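You operate a simulated robot arm through the tools that you are given. There is no shell and no other tool. Be economical: measure what you need, move in short steps, check, and stop when the job is done.

You are at the controls of a simulated robot arm. One attempt, no reset.

JOB
Change the roll stop for the one that the job card names.
Fine: lift lever open while a stop moves, the old stop into its own hole in the stand, lever closed again. Where these are worked on the way, their far stop is far enough and under half their travel is too little: lift lever.

The check looks at the end state, three seconds after you hand in, the way a careful person would. Anything else that was tipped, shoved, dropped, spilled or broken makes it a failure.

ROBOT AND FRAMES
A 7-joint arm with a two-finger parallel gripper on a trunk, on a base that drives. Base frame: it is fixed to the floor where the robot stands at the start and does not move with it; the origin is under the middle of the robot, x ahead of it, y to its left, z up. Readings come in m, degrees, newtons and seconds.
Its first joint turns from -115.0 to 115.0 degrees. Places, roughly: air lever [-0.4, 1.8, 1.2]; coat dial [0.3, 1.1, 0.9]; dam clamp lever [0.5, 1, 1]; drain lever [0.3, 1.5, 1]; e-stop button [1, -1.4, 0.8]; feed lever [0.4, 1.2, 1]; heat dial [0.4, 0.6, 0.9]; jog button [0.9, -1.2, 0.8]; lamp lever [0.1, 1.7, 1]; lift lever [0.6, 0, 1]; main switch [-0.5, 1.7, 1.1]; mode dial [1, -1.1, 0.9]; orange knob [0.4, 0.9, 0.9]; orange lever [0.7, 0.3, 1]; orange wheel [0.5, 0.4, 0.9]; pressure dial [-0.4, 2, 1.1]. Payload 3.91 kg.
The TCP is the grasp point between the finger pads, 0.03 m short of the fingertips. In the tool frame z runs along the fingers and y along their closing line. Largest opening 0.11 m; finger width 0.02, thickness 0.01; the body of the gripper, 0.048 by 0.112 m, starts 0.055 m behind the TCP.
Orientation is that of the tool frame in the base frame, as a unit quaternion [w, x, y, z]. With the fingers straight down and closing along the base's y, the tool's x points along the base's -x, its y along +y and its z along -z.

CONTROLS
- The arm moves only by the tool drive_tool. Its argument "motion" is text: rows parted by semicolons, each of 7 numbers parted by spaces: the shift along the tool's x, y, z in units of 200 mm (1.0 is 200 mm), then the turn, a rotation vector about the tool's x, y, z in units of 60 degrees (1.0 is 60 degrees), then the opening, from 0 (shut) to 1 (fully open). In form: tx ty tz rx ry rz hand; .... A call has 1 to 12 rows; each row is the pose to reach, as a shift and turn from the pose commanded when the call began, along the tool's axes at that moment. A call with a number of a shift or a turn outside -1 to 1 is refused whole. A row lasts 0.2 s, in which the tool goes at most 0.05 m and 8.6 degrees; a call with a longer step from one row to the next is refused whole, and so is a gripper value outside its range. A pose out of reach is approached as far as the arm can. The call stops where the force on the tool passes 70 N (or 10 N more than at its start, if that is more) or the arm is blocked; 0.2 s more then pass. The fingers move at their own pace (about 0.108 m/s each) and stop on an object; they squeeze with about 39 N. The grip force told is the motor's: it shows also when the fingers shut on nothing. Time passes only in rows, and 0.2 s behind the last, so rows that repeat a pose let the fingers close. The reply holds the time, the measured pose of the TCP, the force on the tool along the base axes, the opening and the grip force, in the units named above and with some noise, with the torque about the TCP (base axes, N m) and any sound that the robot's microphone picked up.
- Cameras (640 x 400 px; columns grow to the right, rows downward): "scene" is now at [0.0156, 0.1431, 1.6552]; the picture's right is [-0.10, -0.99, 0.00], its down [-0.79, 0.08, -0.61] and it looks along [0.61, -0.06, -0.79] (base axes); focal length 280 px, centre (320, 200). "wrist" rides on the gripper at [0.072, 0.017, -0.103] in the tool frame; the picture's right is [-0.23, 0.97, 0.00], its down [-0.76, -0.18, -0.62] and it looks along [-0.61, -0.14, 0.78] (tool axes); focal length 222 px, centre (320, 200). There is no depth. A picture from a camera that has moved, and an enlarged one, comes with that camera's place and axes in the base frame and with its lens.
- camera(camera): a new picture of that camera. It takes no simulated time.
- slide_trunk(by): slides the trunk up (or, below 0, down) by that many m; the arm and the scene camera ride with it, the base frame stays. It gives what a move gives, with no picture.
- roll_base(legs): drives the robot by 1 to 6 legs, each [ahead, turn to the left] in m and degrees, along the robot's own axes; the way and the turn of a leg run together, so that a leg with both is an arc; at most 1.5 m and 180 degrees a leg. The arm and the cameras ride along, it lands a little off, and it stops where it bumps. It gives what a move gives.
- pan_tilt(pan, tilt): turns the head with the scene camera to pan (to the left, within 155 degrees either way) and tilt (down, from -29 to 69), counted from straight ahead of the robot. It gives what a move gives.
- enlarge(camera, box): a new picture of the part [left, top, right, bottom] of that camera's present view, enlarged. It takes no simulated time.
- finish_job(): hands the job in; it is judged then, once.

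Work in short steps. Places have to be worked out from the pictures, the camera data and where the tool is seen: move nearer, look again, correct. Check each grasp and each placing, and mend what went wrong. You have 120 turns and 82 pictures in all, those below and enlarged ones among them. Open the gripper and draw the arm clear of the work before you hand the job in, unless the task says otherwise; then end with one line.

The tools are called after "Call:" by a JSON object that holds its "fn" and its "kwargs". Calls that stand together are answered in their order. drive_tool: Moves the arm, as the interface text tells. Its arguments: {"type":"object","properties":{"motion":{"type":"string"}},"required":["motion"]} The other tools are called the same way: slide_trunk (by) slides the trunk up or down; roll_base (legs) drives the base; pan_tilt (pan, tilt) turns the head that bears the scene camera; camera (camera) takes a picture; enlarge (camera, box) takes an enlarged picture of a part of a camera's view; finish_job () hands the job in.

At the start:

```text
clock: 0.0
eef_pos: [0.4183, 0.1199, 1.2409]
ee_rot: [0.0, 0.001, 1.0, 0.0]
force: [0.6, 1.2, 0.7]
ft_torque: [0.03, 0.0, 0.03]
width: 0.1101
finger_force: 0.1
trunk travel left (down, up): [-0.775, 0.215]
robot x, y, heading: [-0.0007, -0.0002, -0.1]
head pan, tilt: [-6.0, 52.3]
```

scene: 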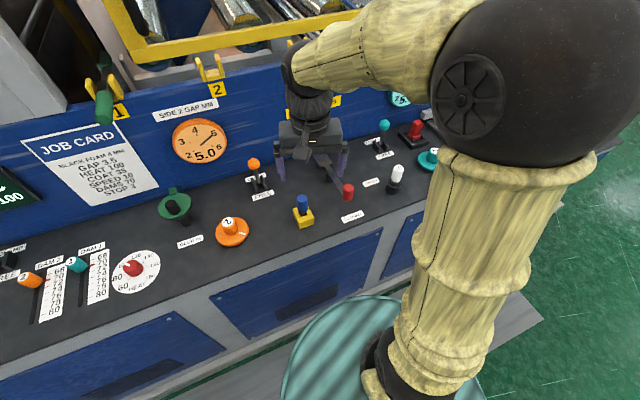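
wrist: 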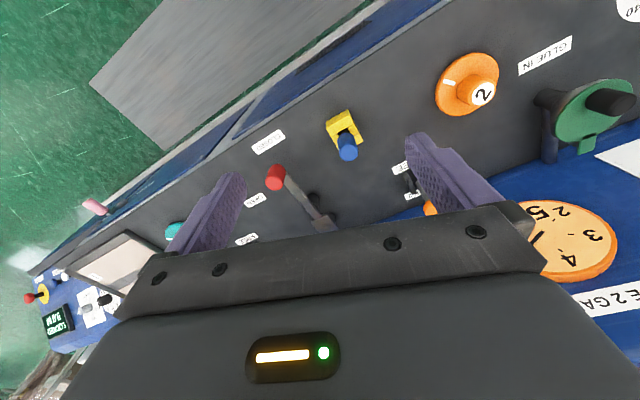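

The job card and the rest of the scene need reading first; I enlarge the card and the whole panel.

Call:
{"fn": "enlarge", "kwargs": {"camera": "scene", "box": [0, 60, 240, 210]}}

Call:
{"fn": "enlarge", "kwargs": {"camera": "scene", "box": [220, 80, 460, 230]}}

```text
2.67 times, centred on (120, 135) of scene
camera zoom: at [0.0156, 0.1431, 1.6552], right [-0.1, -0.99, 0.0], down [-0.79, 0.08, -0.61], along [0.61, -0.06, -0.79], focal length 745 px, centre (853, 373)
```

zoom: 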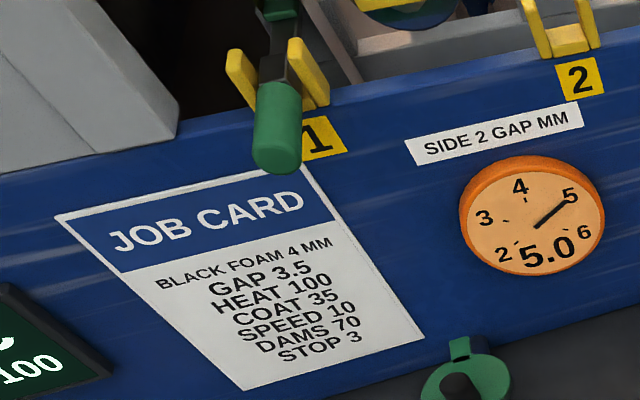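

```text
2.67 times, centred on (340, 155) of scene
camera zoom: at [0.0156, 0.1431, 1.6552], right [-0.1, -0.99, 0.0], down [-0.79, 0.08, -0.61], along [0.61, -0.06, -0.79], focal length 745 px, centre (267, 320)
```

zoom: 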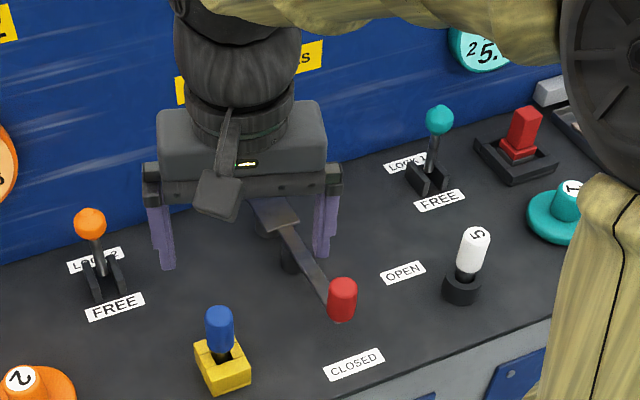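

The card says STOP 3; a white stop "5" stands in the socket right of the red lift lever (CLOSED now). I look for the stand by panning right.

Call:
{"fn": "pan_tilt", "kwargs": {"pan": -50, "tilt": 40}}

Call:
{"fn": "camera", "kwargs": {"camera": "scene"}}

Call:
{"fn": "enlarge", "kwargs": {"camera": "wrist", "box": [0, 130, 320, 330]}}

```text
clock: 1.1
eef_pos: [0.4189, 0.1195, 1.2406]
ee_rot: [0.0, 0.0, 1.0, 0.0]
force: [1.0, 0.2, -0.2]
ft_torque: [-0.03, 0.0, 0.01]
width: 0.1102
finger_force: 0.1
trunk travel left (down, up): [-0.775, 0.215]
robot x, y, heading: [-0.001, -0.0061, -0.1]
head pan, tilt: [-50.0, 40.0]
```

```text
77 pictures are left
camera scene: at [-0.004, 0.0859, 1.6724], right [-0.77, -0.64, 0.0], down [-0.41, 0.49, -0.77], along [0.49, -0.59, -0.64], focal length 280 px, centre (320, 200)
```

scene: 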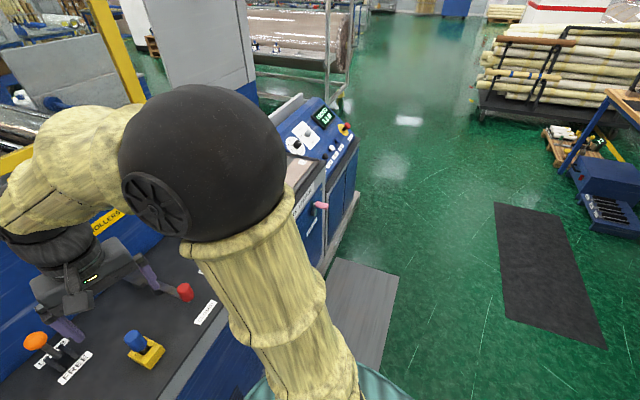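

```text
2.00 times, centred on (160, 230) of wrist
camera zoom: at [0.3463, 0.137, 1.3429], right [0.23, 0.97, 0.0], down [0.76, -0.18, 0.62], along [0.61, -0.14, -0.78], focal length 444 px, centre (640, 140)
```

zoom: 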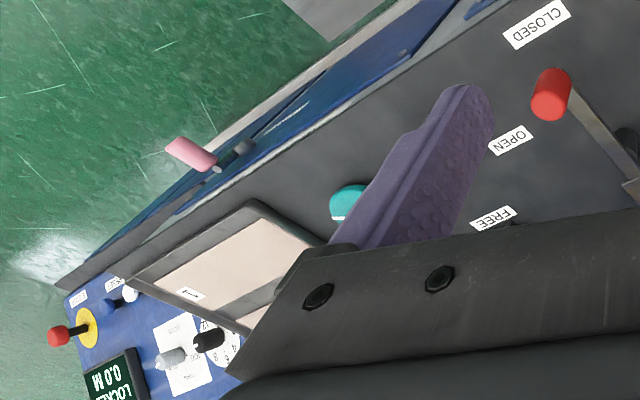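

No stand visible on the right yet; I look to the left.

Call:
{"fn": "pan_tilt", "kwargs": {"pan": 45, "tilt": 40}}

Call:
{"fn": "camera", "kwargs": {"camera": "scene"}}

Call:
{"fn": "pan_tilt", "kwargs": {"pan": 10, "tilt": 60}}

Call:
{"fn": "camera", "kwargs": {"camera": "scene"}}

```text
clock: 2.8
eef_pos: [0.4194, 0.1202, 1.2406]
ee_rot: [0.0, 0.0, 1.0, 0.001]
force: [0.1, 0.3, 0.1]
ft_torque: [0.0, -0.01, 0.01]
width: 0.1098
finger_force: 0.0
trunk travel left (down, up): [-0.775, 0.215]
robot x, y, heading: [0.0007, -0.0001, 0.2]
head pan, tilt: [45.0, 40.0]
```

```text
75 pictures are left
camera scene: at [0.0014, 0.2111, 1.6724], right [0.71, -0.71, 0.0], down [-0.45, -0.45, -0.77], along [0.54, 0.54, -0.64], focal length 280 px, centre (320, 200)
```

scene: 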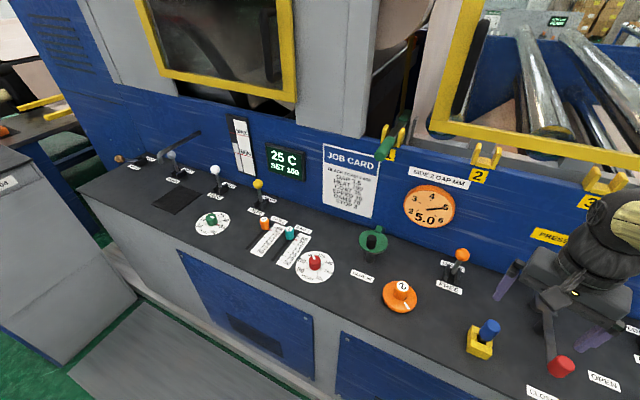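

```text
clock: 3.8
eef_pos: [0.4184, 0.1198, 1.2398]
ee_rot: [0.0, 0.0, 1.0, 0.001]
force: [0.2, 0.9, -0.2]
ft_torque: [0.02, 0.01, -0.04]
width: 0.1101
finger_force: 0.0
trunk travel left (down, up): [-0.775, 0.215]
robot x, y, heading: [-0.0014, -0.0024, 0.1]
head pan, tilt: [10.0, 60.0]
```

```text
74 pictures are left
camera scene: at [0.0069, 0.1627, 1.6457], right [0.17, -0.98, 0.0], down [-0.85, -0.15, -0.5], along [0.49, 0.09, -0.87], focal length 280 px, centre (320, 200)
```

scene: 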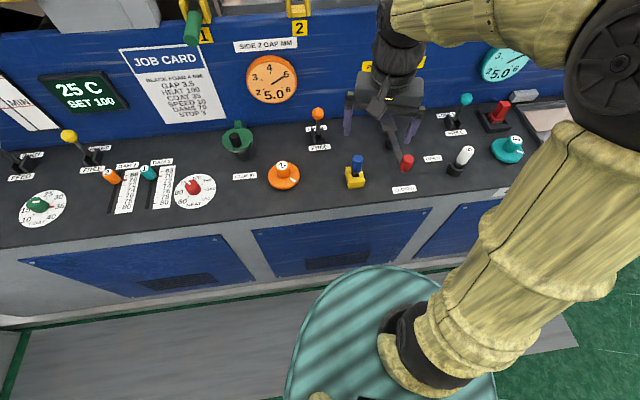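

I enlarge the candidates: blue peg on the yellow block, white "5", red in the tray.

Call:
{"fn": "enlarge", "kwargs": {"camera": "scene", "box": [330, 130, 430, 200]}}

Call:
{"fn": "enlarge", "kwargs": {"camera": "scene", "box": [430, 80, 560, 180]}}

```text
5.71 times, centred on (380, 165) of scene
camera zoom: at [0.0069, 0.1627, 1.6457], right [0.17, -0.98, 0.0], down [-0.85, -0.15, -0.5], along [0.49, 0.09, -0.87], focal length 1597 px, centre (-23, 400)
```

zoom: 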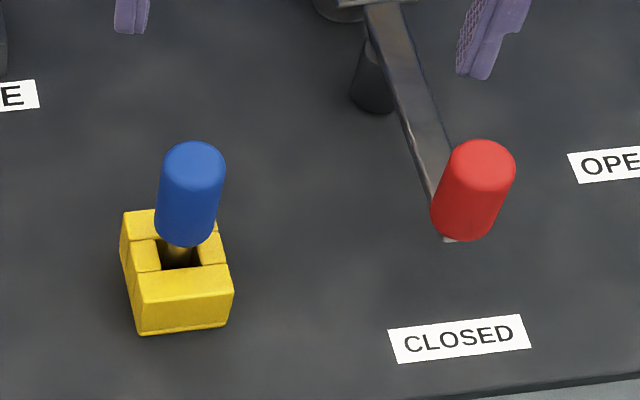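

```text
4.00 times, centred on (495, 130) of scene
camera zoom: at [0.0069, 0.1627, 1.6457], right [0.17, -0.98, 0.0], down [-0.85, -0.15, -0.5], along [0.49, 0.09, -0.87], focal length 1118 px, centre (-380, 480)
```

zoom: 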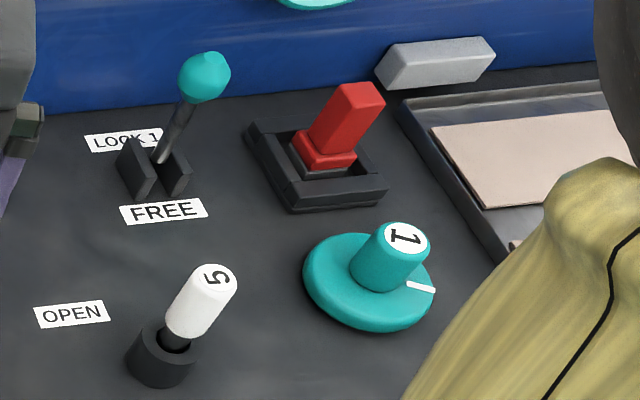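

White 5 is the fitted stop. The stand isn't seen; I survey round further.

Call:
{"fn": "pan_tilt", "kwargs": {"pan": -100, "tilt": 30}}

Call:
{"fn": "camera", "kwargs": {"camera": "scene"}}

Call:
{"fn": "pan_tilt", "kwargs": {"pan": 110, "tilt": 30}}

Call:
{"fn": "camera", "kwargs": {"camera": "scene"}}

Call:
{"fn": "pan_tilt", "kwargs": {"pan": 155, "tilt": 30}}

Call:
{"fn": "camera", "kwargs": {"camera": "scene"}}

```text
clock: 5.7
eef_pos: [0.4184, 0.12, 1.2404]
ee_rot: [0.0, 0.0, 1.0, 0.0]
force: [0.0, 1.2, -0.3]
ft_torque: [-0.02, 0.0, -0.01]
width: 0.1099
finger_force: 0.1
trunk travel left (down, up): [-0.775, 0.215]
robot x, y, heading: [0.0017, -0.0028, 0.1]
head pan, tilt: [-100.0, 30.0]
```

```text
71 pictures are left
camera scene: at [-0.0744, 0.0619, 1.6878], right [-0.98, 0.17, 0.0], down [0.09, 0.49, -0.87], along [-0.15, -0.85, -0.5], focal length 280 px, centre (320, 200)
```

scene: 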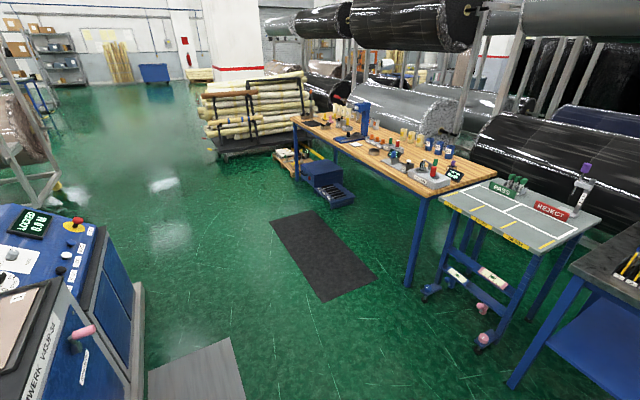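

```text
clock: 8.8
eef_pos: [0.4194, 0.1197, 1.2409]
ee_rot: [-0.001, 0.001, 1.0, 0.0]
force: [-0.2, -0.4, -0.2]
ft_torque: [0.03, -0.02, -0.01]
width: 0.1099
finger_force: 0.1
trunk travel left (down, up): [-0.775, 0.215]
robot x, y, heading: [-0.0028, 0.0021, -0.4]
head pan, tilt: [110.0, 30.0]
```

```text
70 pictures are left
camera scene: at [-0.0897, 0.236, 1.6878], right [0.94, 0.34, 0.0], down [0.17, -0.47, -0.87], along [-0.3, 0.81, -0.5], focal length 280 px, centre (320, 200)
```

scene: 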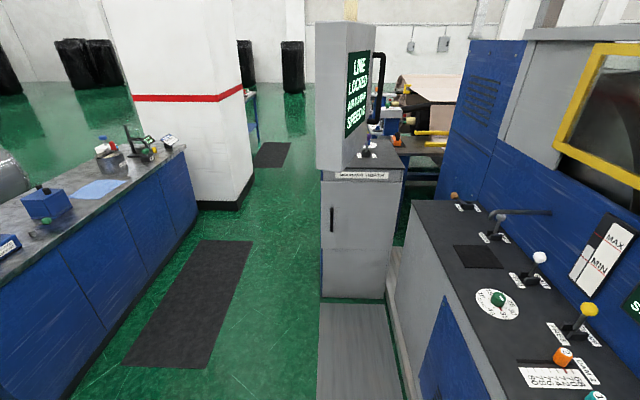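

```text
clock: 9.9
eef_pos: [0.4185, 0.1199, 1.241]
ee_rot: [0.0, 0.0, 1.0, 0.0]
force: [0.2, 0.4, 0.6]
ft_torque: [0.02, -0.02, 0.01]
width: 0.1097
finger_force: 0.0
trunk travel left (down, up): [-0.775, 0.215]
robot x, y, heading: [-0.0008, 0.0004, -0.3]
head pan, tilt: [154.7, 30.0]
```

```text
69 pictures are left
camera scene: at [-0.1405, 0.1898, 1.6878], right [0.43, 0.9, 0.0], down [0.45, -0.21, -0.87], along [-0.78, 0.37, -0.5], focal length 280 px, centre (320, 200)
```

scene: 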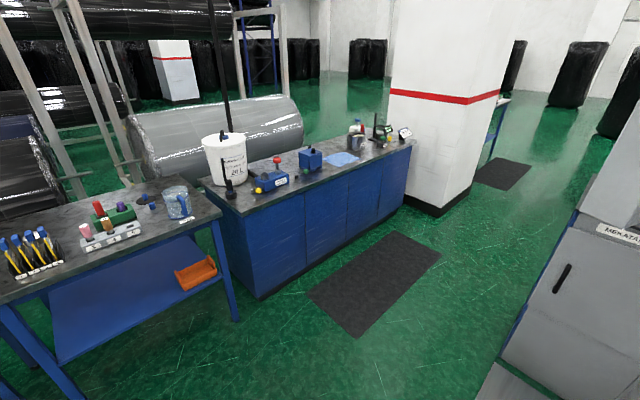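

The table behind on the left has coloured pegs in a grey stand; the workbench on the right also has something like it. I enlarge both.

Call:
{"fn": "enlarge", "kwargs": {"camera": "scene", "box": [0, 170, 240, 320]}}

Call:
{"fn": "pan_tilt", "kwargs": {"pan": -100, "tilt": 30}}

Call:
{"fn": "enlarge", "kwargs": {"camera": "scene", "box": [290, 90, 480, 210]}}

Call:
{"fn": "enlarge", "kwargs": {"camera": "scene", "box": [430, 150, 640, 290]}}

```text
2.67 times, centred on (120, 245) of scene
camera zoom: at [-0.1405, 0.1898, 1.6878], right [0.43, 0.9, 0.0], down [0.45, -0.21, -0.87], along [-0.78, 0.37, -0.5], focal length 745 px, centre (853, 80)
```

zoom: 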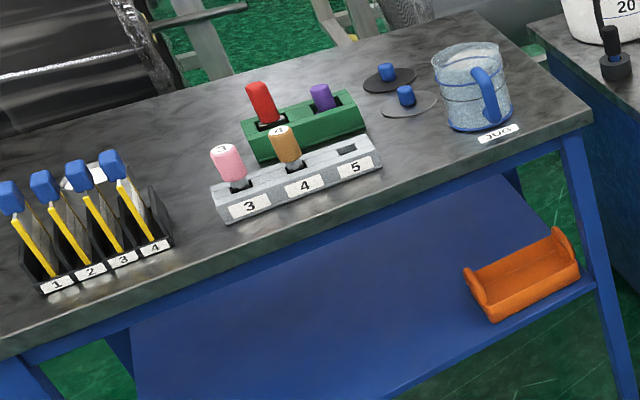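

```text
clock: 13.4
eef_pos: [0.4179, 0.1208, 1.2399]
ee_rot: [0.0, 0.0, 1.0, 0.001]
force: [-0.2, -0.2, -0.2]
ft_torque: [0.0, 0.0, -0.01]
width: 0.1097
finger_force: 0.1
trunk travel left (down, up): [-0.775, 0.215]
robot x, y, heading: [-0.0028, -0.0005, 0.1]
head pan, tilt: [-100.0, 30.0]
```

```text
3.33 times, centred on (385, 150) of scene
camera zoom: at [-0.0744, 0.0619, 1.6878], right [-0.98, 0.17, 0.0], down [0.09, 0.49, -0.87], along [-0.15, -0.85, -0.5], focal length 932 px, centre (103, 367)
```

zoom: 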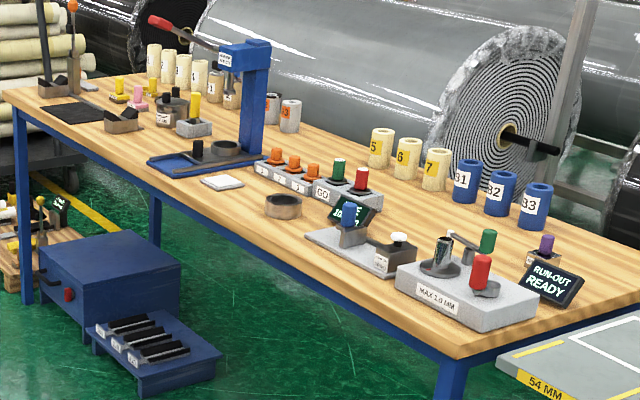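

```text
2.86 times, centred on (535, 220) of scene
camera zoom: at [-0.0744, 0.0619, 1.6878], right [-0.98, 0.17, 0.0], down [0.09, 0.49, -0.87], along [-0.15, -0.85, -0.5], focal length 798 px, centre (-294, 143)
```

zoom: 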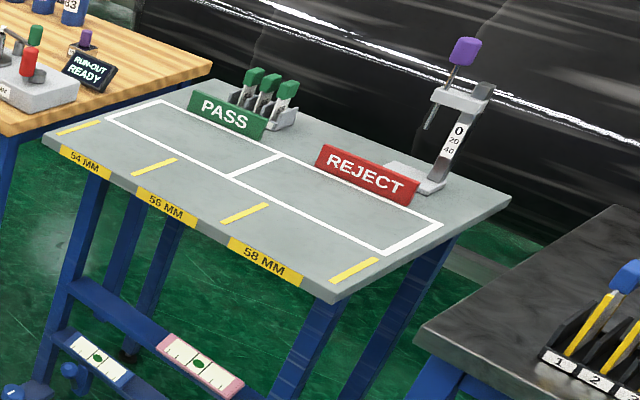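

Found: the grey stand with holes 3 (pink), 4 (tan), 5 (empty) is on the table behind the robot (around x≈-1.45, y≈-0.25). First the lift lever: I move the tool back and right for a clean wrist view of lever and stop 5.

Call:
{"fn": "drive_tool", "kwargs": {"motion": "0.06 -0.18 0 0 0 0 1; 0.12 -0.36 0 0 0 0 1; 0.18 -0.54 0 0 0 0 1; 0.25 -0.7 0 0 0 0 1; 0.25 -0.7 0 0 0 0 1"}}

Call:
{"fn": "camera", "kwargs": {"camera": "wrist"}}

Call:
{"fn": "pan_tilt", "kwargs": {"pan": 20, "tilt": 55}}

Call:
{"fn": "camera", "kwargs": {"camera": "scene"}}

```text
clock: 14.6
eef_pos: [0.3698, -0.0196, 1.2407]
ee_rot: [0.0, 0.0, 1.0, 0.0]
force: [0.7, -0.4, 0.3]
ft_torque: [0.02, 0.01, 0.03]
width: 0.1101
finger_force: 0.1
trunk travel left (down, up): [-0.775, 0.215]
robot x, y, heading: [-0.0008, -0.0014, 0.2]
head pan, tilt: [-100.0, 30.0]
```

```text
65 pictures are left
camera wrist: at [0.2968, -0.0029, 1.3435], right [0.23, 0.97, 0.0], down [0.76, -0.18, 0.62], along [0.61, -0.14, -0.78], focal length 222 px, centre (320, 200)
```

wrist: 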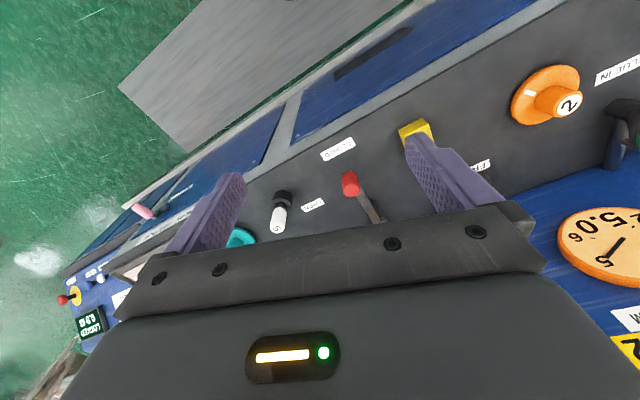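

```text
clock: 16.6
eef_pos: [0.3683, -0.0195, 1.2403]
ee_rot: [0.0, 0.0, 1.0, 0.001]
force: [0.1, -0.3, -0.2]
ft_torque: [0.02, 0.01, -0.02]
width: 0.1097
finger_force: 0.0
trunk travel left (down, up): [-0.775, 0.215]
robot x, y, heading: [-0.0028, -0.0026, 0.2]
head pan, tilt: [20.0, 55.0]
```

```text
64 pictures are left
camera scene: at [0.009, 0.1756, 1.6518], right [0.34, -0.94, 0.0], down [-0.77, -0.28, -0.57], along [0.54, 0.2, -0.82], focal length 280 px, centre (320, 200)
```

scene: 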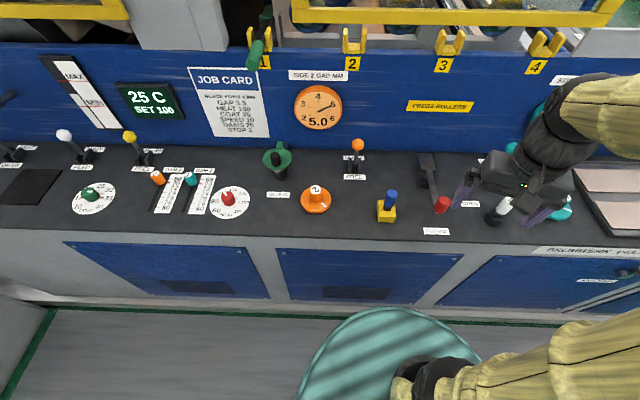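

I enlarge both views on the lever to work out its geometry.

Call:
{"fn": "enlarge", "kwargs": {"camera": "scene", "box": [370, 130, 530, 250]}}

Call:
{"fn": "enlarge", "kwargs": {"camera": "wrist", "box": [230, 120, 430, 245]}}

```text
3.33 times, centred on (450, 190) of scene
camera zoom: at [0.009, 0.1756, 1.6518], right [0.34, -0.94, 0.0], down [-0.77, -0.28, -0.57], along [0.54, 0.2, -0.82], focal length 932 px, centre (-113, 233)
```

zoom: 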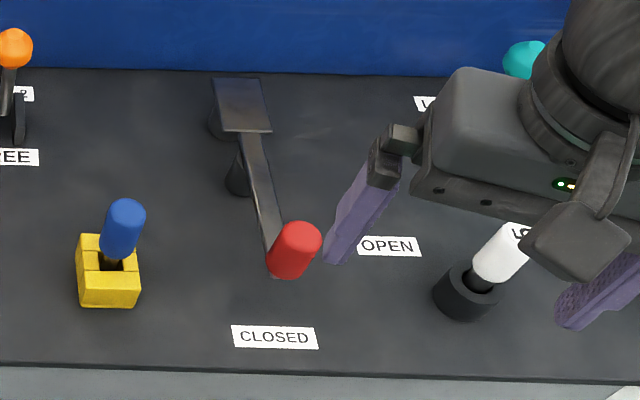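

```text
3.20 times, centred on (330, 182) of wrist
camera zoom: at [0.2968, -0.0027, 1.3436], right [0.23, 0.97, 0.0], down [0.76, -0.18, 0.62], along [0.61, -0.14, -0.78], focal length 711 px, centre (288, 256)
```

zoom: 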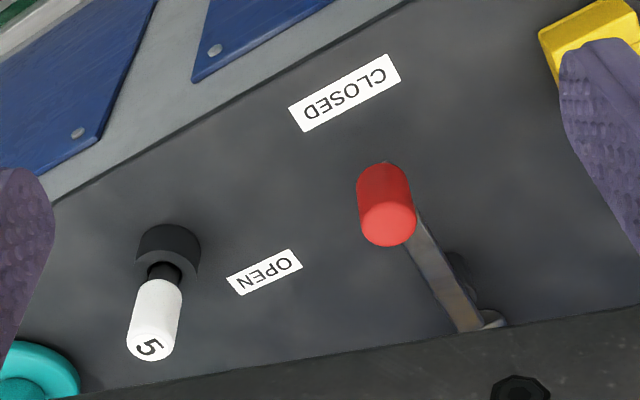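

The knob is estimated near (0.525, 0.0, ~1.03), with the lever pointing at CLOSED; OPEN is towards -y. I hover over the knob and check.

Call:
{"fn": "drive_tool", "kwargs": {"motion": "-0.16 0.02 0.12 0 0 0 1; -0.32 0.04 0.24 0 0 0 1; -0.48 0.06 0.36 0 0 0 1; -0.64 0.08 0.48 0 0 0 1; -0.78 0.1 0.6 0 0 0 1; -0.78 0.1 0.6 0 0 0 1"}}

Call:
{"fn": "camera", "kwargs": {"camera": "wrist"}}

Call:
{"fn": "enlarge", "kwargs": {"camera": "scene", "box": [370, 130, 530, 250]}}

```text
clock: 18.0
eef_pos: [0.5229, -0.0001, 1.1183]
ee_rot: [0.001, 0.0, 1.0, 0.001]
force: [0.5, -0.4, -0.1]
ft_torque: [-0.03, 0.03, -0.01]
width: 0.1102
finger_force: 0.1
trunk travel left (down, up): [-0.775, 0.215]
robot x, y, heading: [-0.0007, -0.0001, -0.1]
head pan, tilt: [20.0, 55.0]
```

```text
61 pictures are left
camera wrist: at [0.4518, 0.0172, 1.2216], right [0.23, 0.97, 0.0], down [0.76, -0.18, 0.62], along [0.61, -0.14, -0.78], focal length 222 px, centre (320, 200)
```

wrist: 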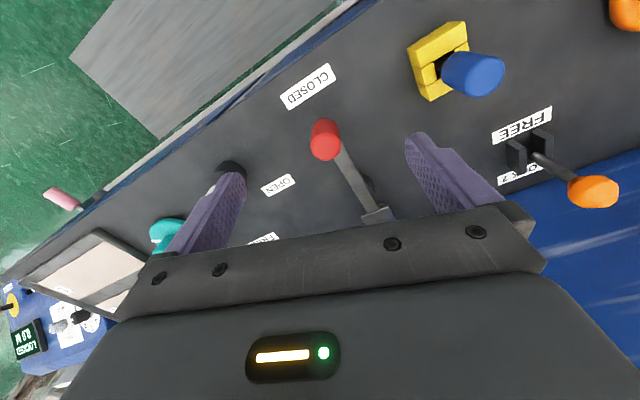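

```text
3.33 times, centred on (450, 190) of scene
camera zoom: at [0.0081, 0.1755, 1.6518], right [0.34, -0.94, 0.0], down [-0.77, -0.28, -0.57], along [0.54, 0.2, -0.82], focal length 932 px, centre (-113, 233)
```

zoom: 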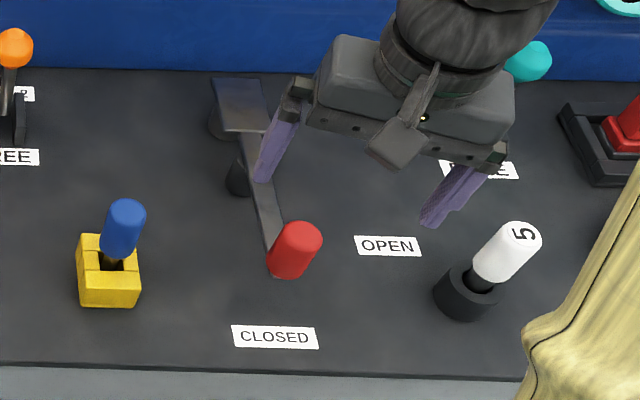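

Several views agree only if the panel is at z≈0.908; then the knob centre is at (0.558, 0.000, 0.975), the socket at (0.60, -0.168). I go over the knob and lower with fingers straddling it.

Call:
{"fn": "drive_tool", "kwargs": {"motion": "-0.175 0 0 0 0 0 0.8; -0.175 0 0.2 0 0 0 0.7; -0.175 0 0.4 0 0 0 0.65; -0.175 0 0.5 0 0 0 0.65; -0.175 0 0.6 0 0 0 0.65; -0.175 0 0.6 0 0 0 0.65"}}

Call:
{"fn": "camera", "kwargs": {"camera": "wrist"}}

Call:
{"fn": "enlarge", "kwargs": {"camera": "scene", "box": [370, 130, 530, 250]}}

```text
clock: 19.4
eef_pos: [0.557, -0.0004, 0.9995]
ee_rot: [0.0, 0.0, 1.0, 0.0]
force: [-0.1, -0.1, -0.1]
ft_torque: [-0.04, -0.03, -0.03]
width: 0.0716
finger_force: 0.0
trunk travel left (down, up): [-0.775, 0.215]
robot x, y, heading: [-0.001, 0.0057, 0.1]
head pan, tilt: [20.0, 55.0]
```

```text
59 pictures are left
camera wrist: at [0.4855, 0.016, 1.1022], right [0.23, 0.97, 0.0], down [0.76, -0.18, 0.62], along [0.61, -0.14, -0.78], focal length 222 px, centre (320, 200)
```

wrist: 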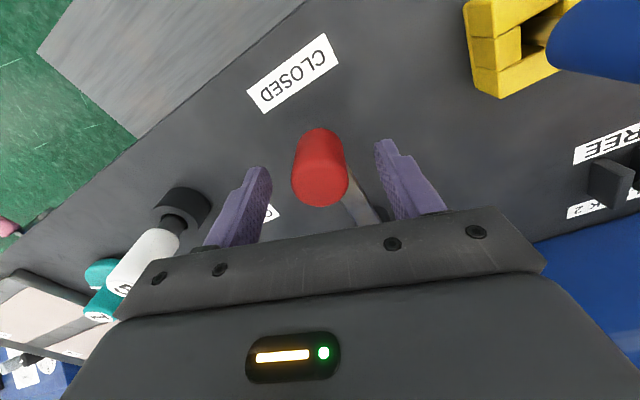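

```text
3.33 times, centred on (450, 190) of scene
camera zoom: at [0.0088, 0.1756, 1.6518], right [0.34, -0.94, 0.0], down [-0.77, -0.28, -0.57], along [0.54, 0.2, -0.82], focal length 932 px, centre (-113, 233)
```

zoom: 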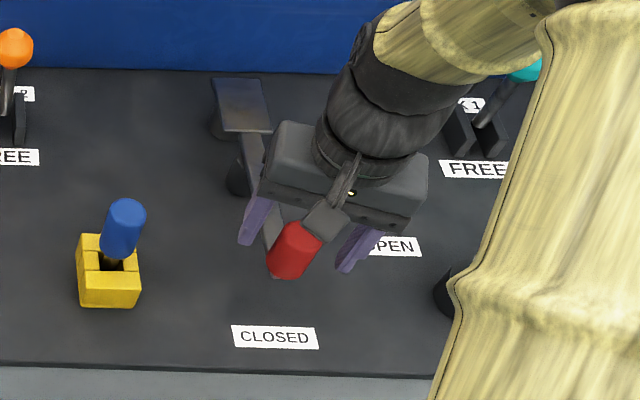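

Well centred. I lower 1.5 cm, narrow a bit, and swing the first 30° towards OPEN about the presumed pivot near (0.667, 0.041), turning the tool along.

Call:
{"fn": "drive_tool", "kwargs": {"motion": "0 0 0.075 0 0 0 0.47; 0 0 0.075 0 0 0 0.47; -0.026 -0.065 0.075 0 0 -0.115 0.47; -0.066 -0.13 0.075 0 0 -0.24 0.47; -0.11 -0.187 0.075 0 0 -0.36 0.47; -0.169 -0.243 0.075 0 0 -0.49 0.47; -0.169 -0.243 0.075 0 0 -0.49 0.47"}}

Call:
{"fn": "camera", "kwargs": {"camera": "wrist"}}

Call:
{"fn": "enlarge", "kwargs": {"camera": "scene", "box": [370, 130, 530, 250]}}

```text
clock: 21.0
eef_pos: [0.5917, -0.0497, 0.9842]
ee_rot: [-0.001, -0.255, 0.967, 0.001]
force: [-0.3, 0.5, 0.9]
ft_torque: [0.03, 0.04, 0.01]
width: 0.052
finger_force: 0.0
trunk travel left (down, up): [-0.775, 0.215]
robot x, y, heading: [-0.0001, 0.0037, 0.1]
head pan, tilt: [20.0, 55.0]
```

```text
57 pictures are left
camera wrist: at [0.5212, -0.0696, 1.0869], right [-0.28, 0.96, 0.0], down [0.75, 0.22, 0.62], along [0.6, 0.18, -0.78], focal length 222 px, centre (320, 200)
```

wrist: 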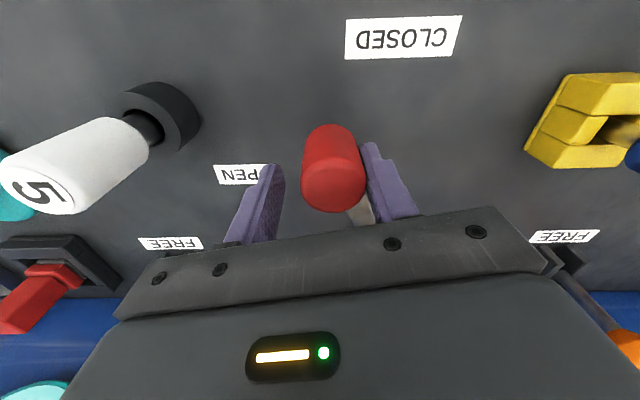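

```text
3.33 times, centred on (450, 190) of scene
camera zoom: at [0.009, 0.1758, 1.6517], right [0.34, -0.94, 0.0], down [-0.77, -0.28, -0.57], along [0.54, 0.2, -0.82], focal length 932 px, centre (-113, 233)
```

zoom: 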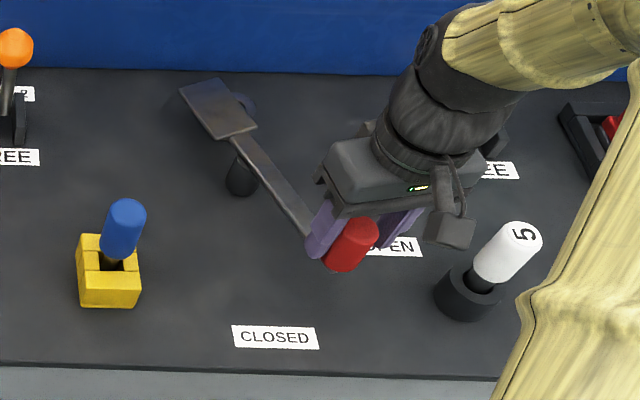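

The lever swings freely about that post. I continue the arc towards OPEN, turning along, stopping if force rises.

Call:
{"fn": "drive_tool", "kwargs": {"motion": "-0.034 -0.074 0 0 0 -0.133 0.47; -0.078 -0.143 0 0 0 -0.267 0.47; -0.131 -0.205 0 0 0 -0.4 0.47; -0.192 -0.259 0 0 0 -0.533 0.47; -0.26 -0.304 0 0 0 -0.667 0.47; -0.26 -0.304 0 0 0 -0.667 0.47"}}

Call:
{"fn": "enlarge", "kwargs": {"camera": "scene", "box": [370, 130, 530, 250]}}

```text
clock: 22.4
eef_pos: [0.6691, -0.0769, 0.9853]
ee_rot: [0.0, -0.57, 0.822, 0.0]
force: [-0.5, 0.4, 0.1]
ft_torque: [0.03, 0.0, 0.04]
width: 0.052
finger_force: 0.1
trunk travel left (down, up): [-0.775, 0.215]
robot x, y, heading: [-0.001, 0.0029, -0.0]
head pan, tilt: [20.0, 55.0]
```

```text
3.33 times, centred on (450, 190) of scene
camera zoom: at [0.009, 0.1755, 1.6518], right [0.34, -0.94, 0.0], down [-0.77, -0.28, -0.57], along [0.54, 0.2, -0.82], focal length 932 px, centre (-113, 233)
```

zoom: 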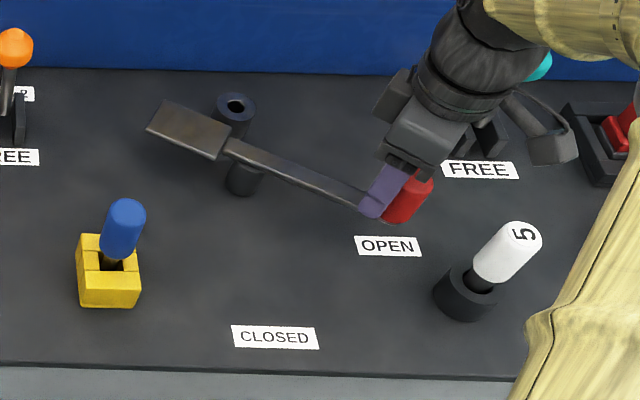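

The lever is well along; no end stop felt yet. I swing a bit further to find it.

Call:
{"fn": "drive_tool", "kwargs": {"motion": "-0.034 -0.074 0 0 0 -0.133 0.47; -0.078 -0.143 0 0 0 -0.267 0.47; -0.078 -0.143 0 0 0 -0.267 0.47"}}

Call:
{"fn": "enlarge", "kwargs": {"camera": "scene", "box": [370, 130, 530, 250]}}

```text
clock: 23.2
eef_pos: [0.7004, -0.0718, 0.9844]
ee_rot: [0.0, -0.679, 0.734, 0.0]
force: [0.4, 0.5, -0.3]
ft_torque: [0.02, -0.03, -0.02]
width: 0.0514
finger_force: 0.0
trunk travel left (down, up): [-0.775, 0.215]
robot x, y, heading: [-0.0004, 0.0028, 0.1]
head pan, tilt: [20.0, 55.0]
```

```text
3.33 times, centred on (450, 190) of scene
camera zoom: at [0.0089, 0.1755, 1.6518], right [0.34, -0.94, 0.0], down [-0.77, -0.28, -0.57], along [0.54, 0.2, -0.82], focal length 932 px, centre (-113, 233)
```

zoom: 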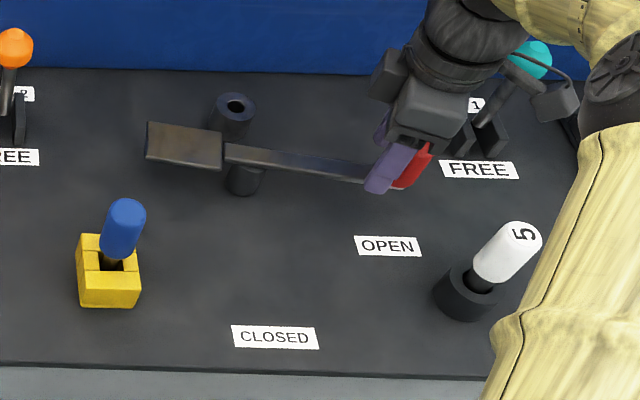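

The lever is beyond OPEN with no resistance; that is well over half. I back the fingers straight up and look at the uncovered post and the stop.

Call:
{"fn": "drive_tool", "kwargs": {"motion": "0 0 -0.2 0 0 0 0.6; 0 0 -0.4 0 0 0 0.7; 0 0 -0.6 0 0 0 0.8; 0 0 -0.8 0 0 0 1; 0 0 -0.8 0 0 0 1"}}

Call:
{"fn": "camera", "kwargs": {"camera": "wrist"}}

Call:
{"fn": "enlarge", "kwargs": {"camera": "scene", "box": [390, 130, 470, 190]}}

```text
clock: 24.4
eef_pos: [0.7002, -0.0688, 1.1451]
ee_rot: [-0.001, -0.678, 0.735, 0.001]
force: [0.0, -0.2, 0.7]
ft_torque: [-0.02, 0.0, -0.02]
width: 0.1098
finger_force: 0.0
trunk travel left (down, up): [-0.775, 0.215]
robot x, y, heading: [0.0053, 0.0001, -0.2]
head pan, tilt: [20.0, 55.0]
```

```text
53 pictures are left
camera wrist: at [0.6791, -0.1406, 1.2473], right [-0.95, 0.3, 0.0], down [0.24, 0.75, 0.62], along [0.19, 0.59, -0.78], focal length 222 px, centre (320, 200)
```

wrist: 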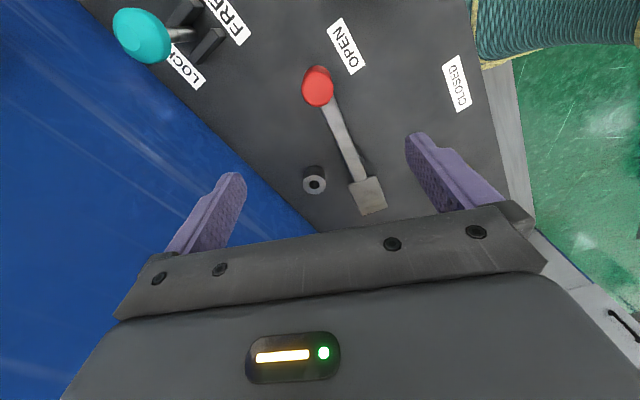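

```text
6.67 times, centred on (430, 160) of scene
camera zoom: at [0.0094, 0.1755, 1.6517], right [0.34, -0.94, 0.0], down [-0.77, -0.28, -0.57], along [0.54, 0.2, -0.82], focal length 1863 px, centre (-413, 467)
```

zoom: 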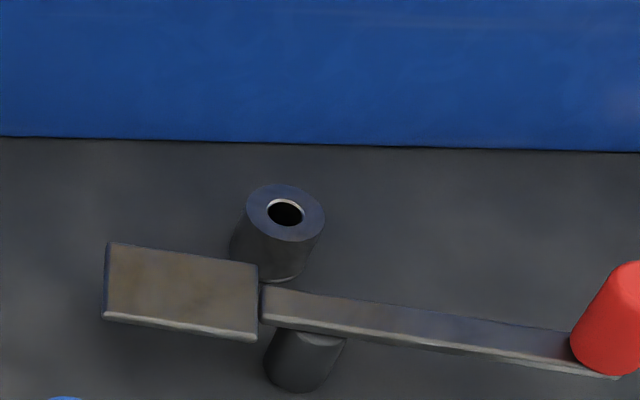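

The post under the plate is just the anvil; the stop is the white 5 in its cup. I move over it at (0.60, -0.168) while turning the tool back.

Call:
{"fn": "drive_tool", "kwargs": {"motion": "0.07 0.06 0 0 0 0.13 1; 0.14 0.12 0 0 0 0.26 1; 0.21 0.18 0 0 0 0.39 1; 0.28 0.24 0 0 0 0.52 1; 0.35 0.3 0 0 0 0.65 1; 0.42 0.36 0 0 0 0.78 1; 0.49 0.42 0 0 0 0.9 1; 0.537 0.46 0 0 0 1 1; 0.537 0.46 0 0 0 1 1"}}

Call:
{"fn": "camera", "kwargs": {"camera": "wrist"}}

Call:
{"fn": "pan_tilt", "kwargs": {"pan": 5, "tilt": 55}}

Call:
{"fn": "camera", "kwargs": {"camera": "scene"}}

```text
clock: 26.4
eef_pos: [0.5998, -0.1715, 1.1461]
ee_rot: [0.001, -0.219, 0.976, 0.0]
force: [-0.3, -0.2, -0.2]
ft_torque: [-0.01, -0.01, -0.02]
width: 0.1096
finger_force: 0.1
trunk travel left (down, up): [-0.775, 0.215]
robot x, y, heading: [0.0024, -0.0012, 0.2]
head pan, tilt: [20.0, 55.0]
```

```text
51 pictures are left
camera wrist: at [0.5279, -0.1867, 1.2483], right [-0.21, 0.98, 0.0], down [0.76, 0.17, 0.62], along [0.61, 0.13, -0.78], focal length 222 px, centre (320, 200)
```

wrist: 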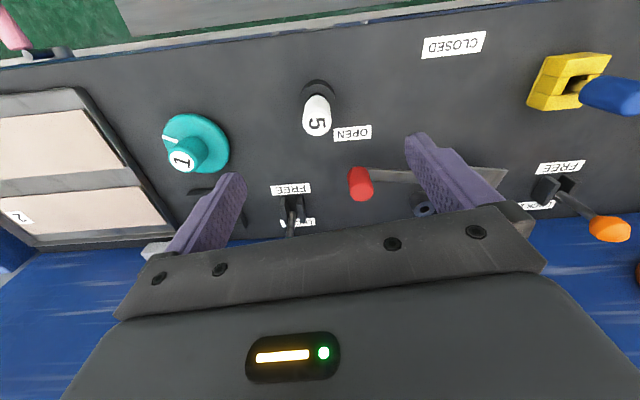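

```text
clock: 27.2
eef_pos: [0.6, -0.1705, 1.1461]
ee_rot: [0.0, -0.22, 0.976, 0.0]
force: [-0.8, 0.1, 0.2]
ft_torque: [-0.01, -0.04, 0.04]
width: 0.11
finger_force: 0.1
trunk travel left (down, up): [-0.775, 0.215]
robot x, y, heading: [0.0003, -0.0032, 0.1]
head pan, tilt: [5.0, 55.0]
```

```text
50 pictures are left
camera scene: at [0.0132, 0.1573, 1.6518], right [0.09, -1.0, 0.0], down [-0.82, -0.07, -0.57], along [0.57, 0.05, -0.82], focal length 280 px, centre (320, 200)
```

scene: 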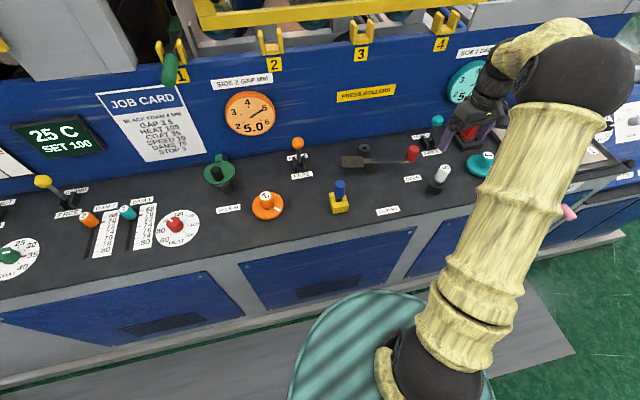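

Stop 5's top is at about (0.604, -0.174). A close look at it for its shape and pin before gripping.

Call:
{"fn": "enlarge", "kwargs": {"camera": "wrist", "box": [270, 70, 370, 145]}}

Call:
{"fn": "enlarge", "kwargs": {"camera": "scene", "box": [400, 140, 480, 210]}}

```text
5.33 times, centred on (320, 108) of wrist
camera zoom: at [0.528, -0.1866, 1.2483], right [-0.21, 0.98, 0.0], down [0.76, 0.17, 0.62], along [0.61, 0.13, -0.78], focal length 1185 px, centre (320, 693)
```

zoom: 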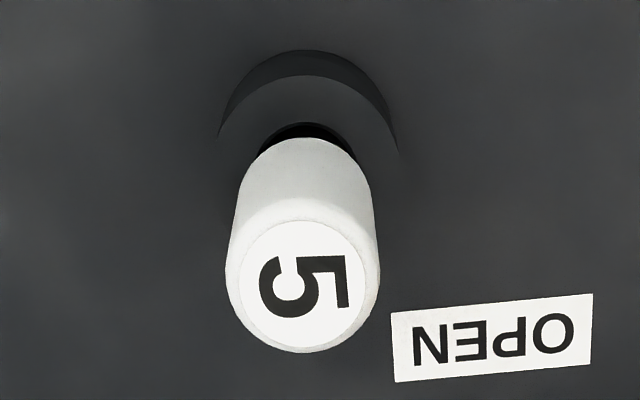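

```text
5.71 times, centred on (440, 175) of scene
camera zoom: at [0.0132, 0.1573, 1.6518], right [0.09, -1.0, 0.0], down [-0.82, -0.07, -0.57], along [0.57, 0.05, -0.82], focal length 1597 px, centre (-366, 343)
```

zoom: 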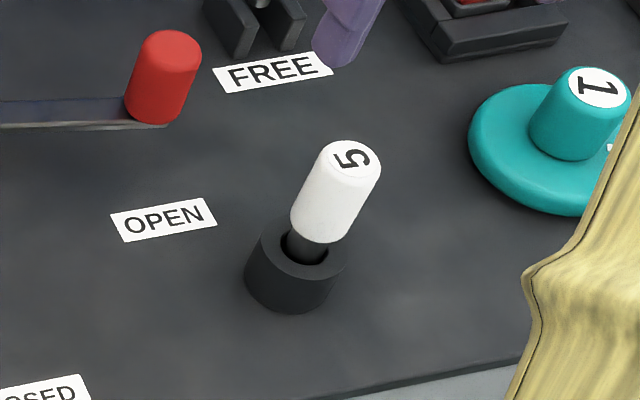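

A round shaft in a round cup. I lower over the head with fingers open to TCP z≈0.997, then close.

Call:
{"fn": "drive_tool", "kwargs": {"motion": "-0.012 -0.022 0.2 0 0 0 0.8; -0.012 -0.022 0.4 0 0 0 0.7; -0.012 -0.022 0.55 0 0 0 0.7; -0.012 -0.022 0.68 0 0 0 0.7; -0.012 -0.022 0.745 0 0 0 0.7; -0.012 -0.022 0.745 0 0 0 0.7"}}

Call:
{"fn": "camera", "kwargs": {"camera": "wrist"}}

```text
clock: 28.6
eef_pos: [0.6032, -0.1738, 0.9971]
ee_rot: [0.0, -0.219, 0.976, 0.0]
force: [-1.0, 0.2, 0.1]
ft_torque: [0.0, 0.0, 0.0]
width: 0.0769
finger_force: 0.1
trunk travel left (down, up): [-0.775, 0.215]
robot x, y, heading: [-0.0014, -0.0024, -0.3]
head pan, tilt: [5.0, 55.0]
```

```text
47 pictures are left
camera wrist: at [0.5307, -0.1895, 1.0995], right [-0.21, 0.98, 0.0], down [0.76, 0.17, 0.62], along [0.61, 0.13, -0.78], focal length 222 px, centre (320, 200)
```

wrist: 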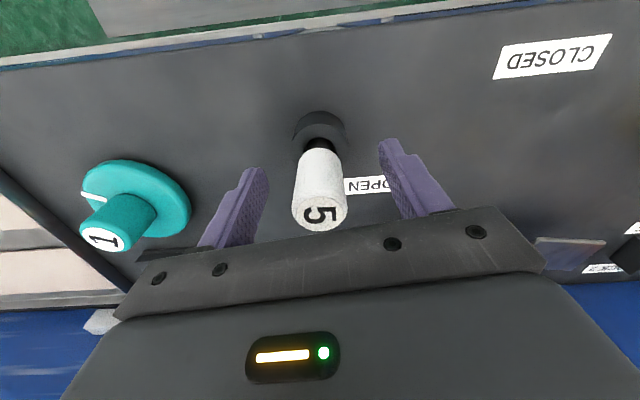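

Head spans z≈0.962–1.018 and sits between the fingers. I close and hold.

Call:
{"fn": "drive_tool", "kwargs": {"motion": "0 0 0 0 0 0 0.3; 0 0 0 0 0 0 0; 0 0 0 0 0 0 0; 0 0 0 0 0 0 0; 0 0 0 0 0 0 0"}}

```text
clock: 29.8
eef_pos: [0.6035, -0.1751, 0.9971]
ee_rot: [0.0, -0.22, 0.975, 0.0]
force: [1.1, -2.3, 2.0]
ft_torque: [-0.14, -0.09, -0.03]
width: 0.0307
finger_force: 38.9
trunk travel left (down, up): [-0.775, 0.215]
robot x, y, heading: [0.0002, 0.0, 0.1]
head pan, tilt: [5.0, 55.0]
```

Gripped (30.7 mm). I lift straight up and check.

Call:
{"fn": "drive_tool", "kwargs": {"motion": "0 0 -0.1 0 0 0 0; 0 0 -0.25 0 0 0 0; 0 0 -0.45 0 0 0 0; 0 0 -0.65 0 0 0 0; 0 0 -0.85 0 0 0 0; 0 0 -0.85 0 0 0 0"}}

Call:
{"fn": "enlarge", "kwargs": {"camera": "scene", "box": [380, 60, 540, 220]}}

Call:
{"fn": "camera", "kwargs": {"camera": "wrist"}}

```text
clock: 31.2
eef_pos: [0.6024, -0.1739, 1.1677]
ee_rot: [0.0, -0.221, 0.975, 0.0]
force: [0.9, -0.2, -1.5]
ft_torque: [-0.01, 0.01, 0.0]
width: 0.0311
finger_force: 38.6
trunk travel left (down, up): [-0.775, 0.215]
robot x, y, heading: [-0.0014, 0.0015, -0.1]
head pan, tilt: [5.0, 55.0]
```

```text
2.50 times, centred on (460, 140) of scene
camera zoom: at [0.0138, 0.157, 1.6517], right [0.09, -1.0, 0.0], down [-0.82, -0.07, -0.57], along [0.57, 0.05, -0.82], focal length 699 px, centre (-30, 350)
```

zoom: 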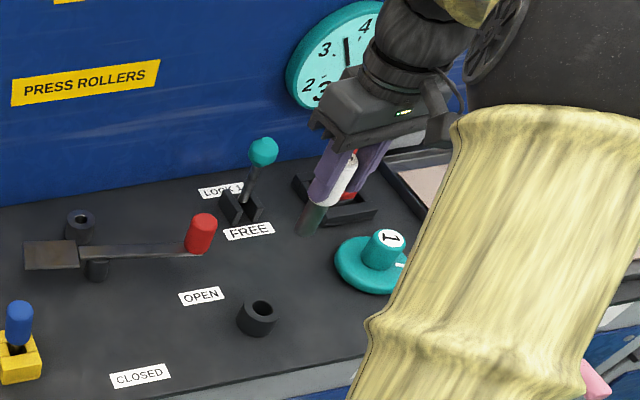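

```text
45 pictures are left
camera wrist: at [0.5314, -0.1896, 1.2706], right [-0.21, 0.98, 0.0], down [0.76, 0.17, 0.62], along [0.61, 0.13, -0.78], focal length 222 px, centre (320, 200)
```

wrist: 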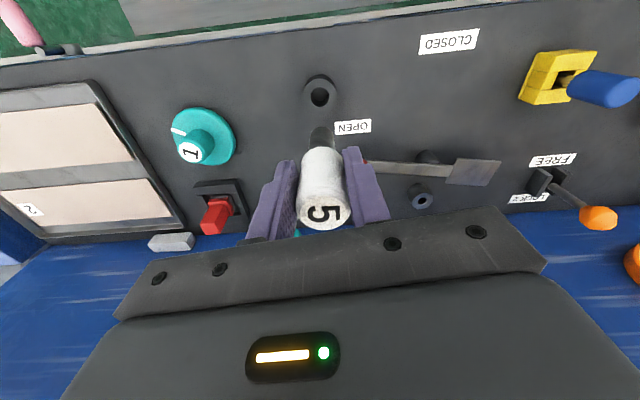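

Stop 5 is out, socket clear at ≈(0.604,-0.175). I retract the arm high and near, then turn the base round to the table.

Call:
{"fn": "drive_tool", "kwargs": {"motion": "0.125 0.125 -0.07 0 0 0 0; 0.25 0.25 -0.14 0 0 0 0; 0.375 0.375 -0.2 0 0 0 0; 0.5 0.5 -0.27 0 0 0 0; 0.625 0.625 -0.34 0 0 0 0; 0.75 0.745 -0.4 0 0 0 0; 0.75 0.745 -0.4 0 0 0 0"}}

Call:
{"fn": "roll_base", "kwargs": {"legs": [[0, 180]]}}

Call:
{"fn": "pan_tilt", "kwargs": {"pan": 0, "tilt": 35}}

Call:
{"fn": "camera", "kwargs": {"camera": "scene"}}

```text
clock: 32.8
eef_pos: [0.4045, -0.1029, 1.2465]
ee_rot: [-0.001, -0.22, 0.975, 0.0]
force: [0.3, 0.0, -1.1]
ft_torque: [-0.02, 0.03, -0.01]
width: 0.0311
finger_force: 39.0
trunk travel left (down, up): [-0.775, 0.215]
robot x, y, heading: [0.0024, -0.0011, 0.1]
head pan, tilt: [5.0, 55.0]
```

```text
clock: 38.6
eef_pos: [-0.2569, 0.3312, 1.2462]
ee_rot: [0.0, 0.994, -0.106, 0.001]
force: [0.0, -0.8, -1.6]
ft_torque: [-0.01, -0.01, -0.03]
width: 0.0307
finger_force: 38.6
trunk travel left (down, up): [-0.775, 0.215]
robot x, y, heading: [-0.001, 0.0046, 142.3]
head pan, tilt: [5.0, 55.0]
stopped in leg 1: the robot was blocked; the commanded pose is now the measured one
```

```text
clock: 39.4
eef_pos: [-0.2561, 0.3309, 1.2466]
ee_rot: [0.0, 0.994, -0.107, 0.0]
force: [-0.6, -0.3, -1.2]
ft_torque: [-0.03, -0.02, -0.03]
width: 0.0308
finger_force: 38.9
trunk travel left (down, up): [-0.775, 0.215]
robot x, y, heading: [-0.0005, 0.0021, 142.3]
head pan, tilt: [0.0, 35.0]
```

```text
44 pictures are left
camera scene: at [-0.1157, -0.1041, 1.6799], right [0.61, 0.79, 0.0], down [0.45, -0.35, -0.82], along [-0.65, 0.5, -0.57], focal length 280 px, centre (320, 200)
```

scene: 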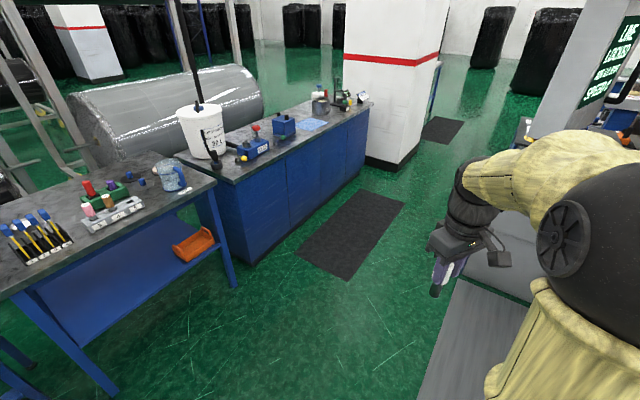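

Blocked at 142° — something (probably the elbow sticking out to the right) touched. I look that way before moving.

Call:
{"fn": "pan_tilt", "kwargs": {"pan": -90, "tilt": 45}}

Call:
{"fn": "camera", "kwargs": {"camera": "scene"}}

```text
clock: 41.0
eef_pos: [-0.2575, 0.3302, 1.246]
ee_rot: [0.001, 0.994, -0.107, -0.001]
force: [-0.1, -0.3, -1.4]
ft_torque: [0.0, 0.0, 0.02]
width: 0.0306
finger_force: 38.8
trunk travel left (down, up): [-0.775, 0.215]
robot x, y, heading: [-0.0005, -0.0025, 142.3]
head pan, tilt: [-90.0, 45.0]
```

```text
43 pictures are left
camera scene: at [0.0037, -0.0941, 1.6652], right [0.79, -0.61, 0.0], down [-0.43, -0.56, -0.71], along [0.43, 0.56, -0.71], focal length 280 px, centre (320, 200)
```

scene: 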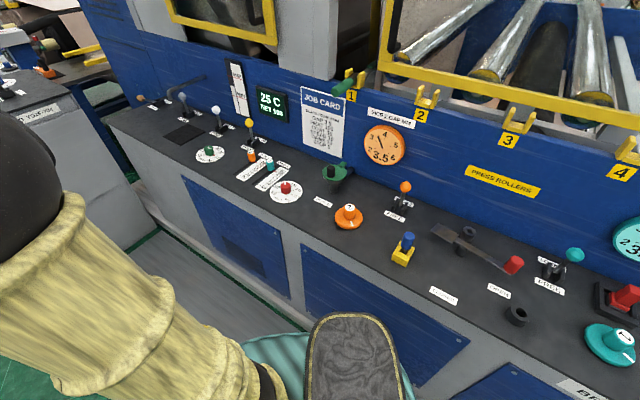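

It's likely the elbow against the cabinet on the left. I turn the other way round (right, over the free floor) to face the stand at about (-1.51,-0.24), and go only half way.

Call:
{"fn": "roll_base", "kwargs": {"legs": [[0, -153], [0, -153.5], [0.5, 0]]}}

Call:
{"fn": "pan_tilt", "kwargs": {"pan": 0, "tilt": 45}}

Call:
{"fn": "camera", "kwargs": {"camera": "scene"}}

```text
clock: 52.0
eef_pos: [-0.2796, -0.3184, 1.2476]
ee_rot: [0.001, 0.715, 0.699, -0.001]
force: [-1.8, 0.1, -1.5]
ft_torque: [-0.04, 0.0, 0.0]
width: 0.031
finger_force: 39.7
trunk travel left (down, up): [-0.775, 0.215]
robot x, y, heading: [0.0013, -0.0042, -107.0]
head pan, tilt: [-90.0, 45.0]
stopped in leg 2: the robot was blocked; the commanded pose is now the measured one
```

```text
clock: 53.7
eef_pos: [-0.2769, -0.3207, 1.2467]
ee_rot: [0.0, 0.714, 0.7, 0.0]
force: [-0.5, -0.1, -1.7]
ft_torque: [0.03, 0.02, 0.0]
width: 0.0309
finger_force: 39.2
trunk travel left (down, up): [-0.775, 0.215]
robot x, y, heading: [-0.0016, -0.0055, -106.8]
head pan, tilt: [0.0, 45.0]
```

```text
42 pictures are left
camera scene: at [0.1408, -0.0733, 1.6652], right [-0.96, 0.29, 0.0], down [0.2, 0.68, -0.71], along [-0.2, -0.68, -0.71], focal length 280 px, centre (320, 200)
```

scene: 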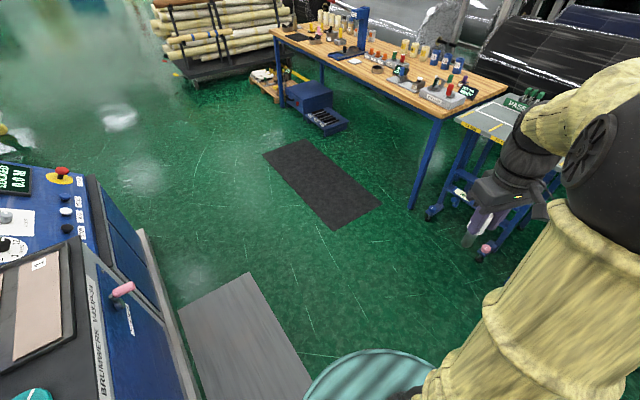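

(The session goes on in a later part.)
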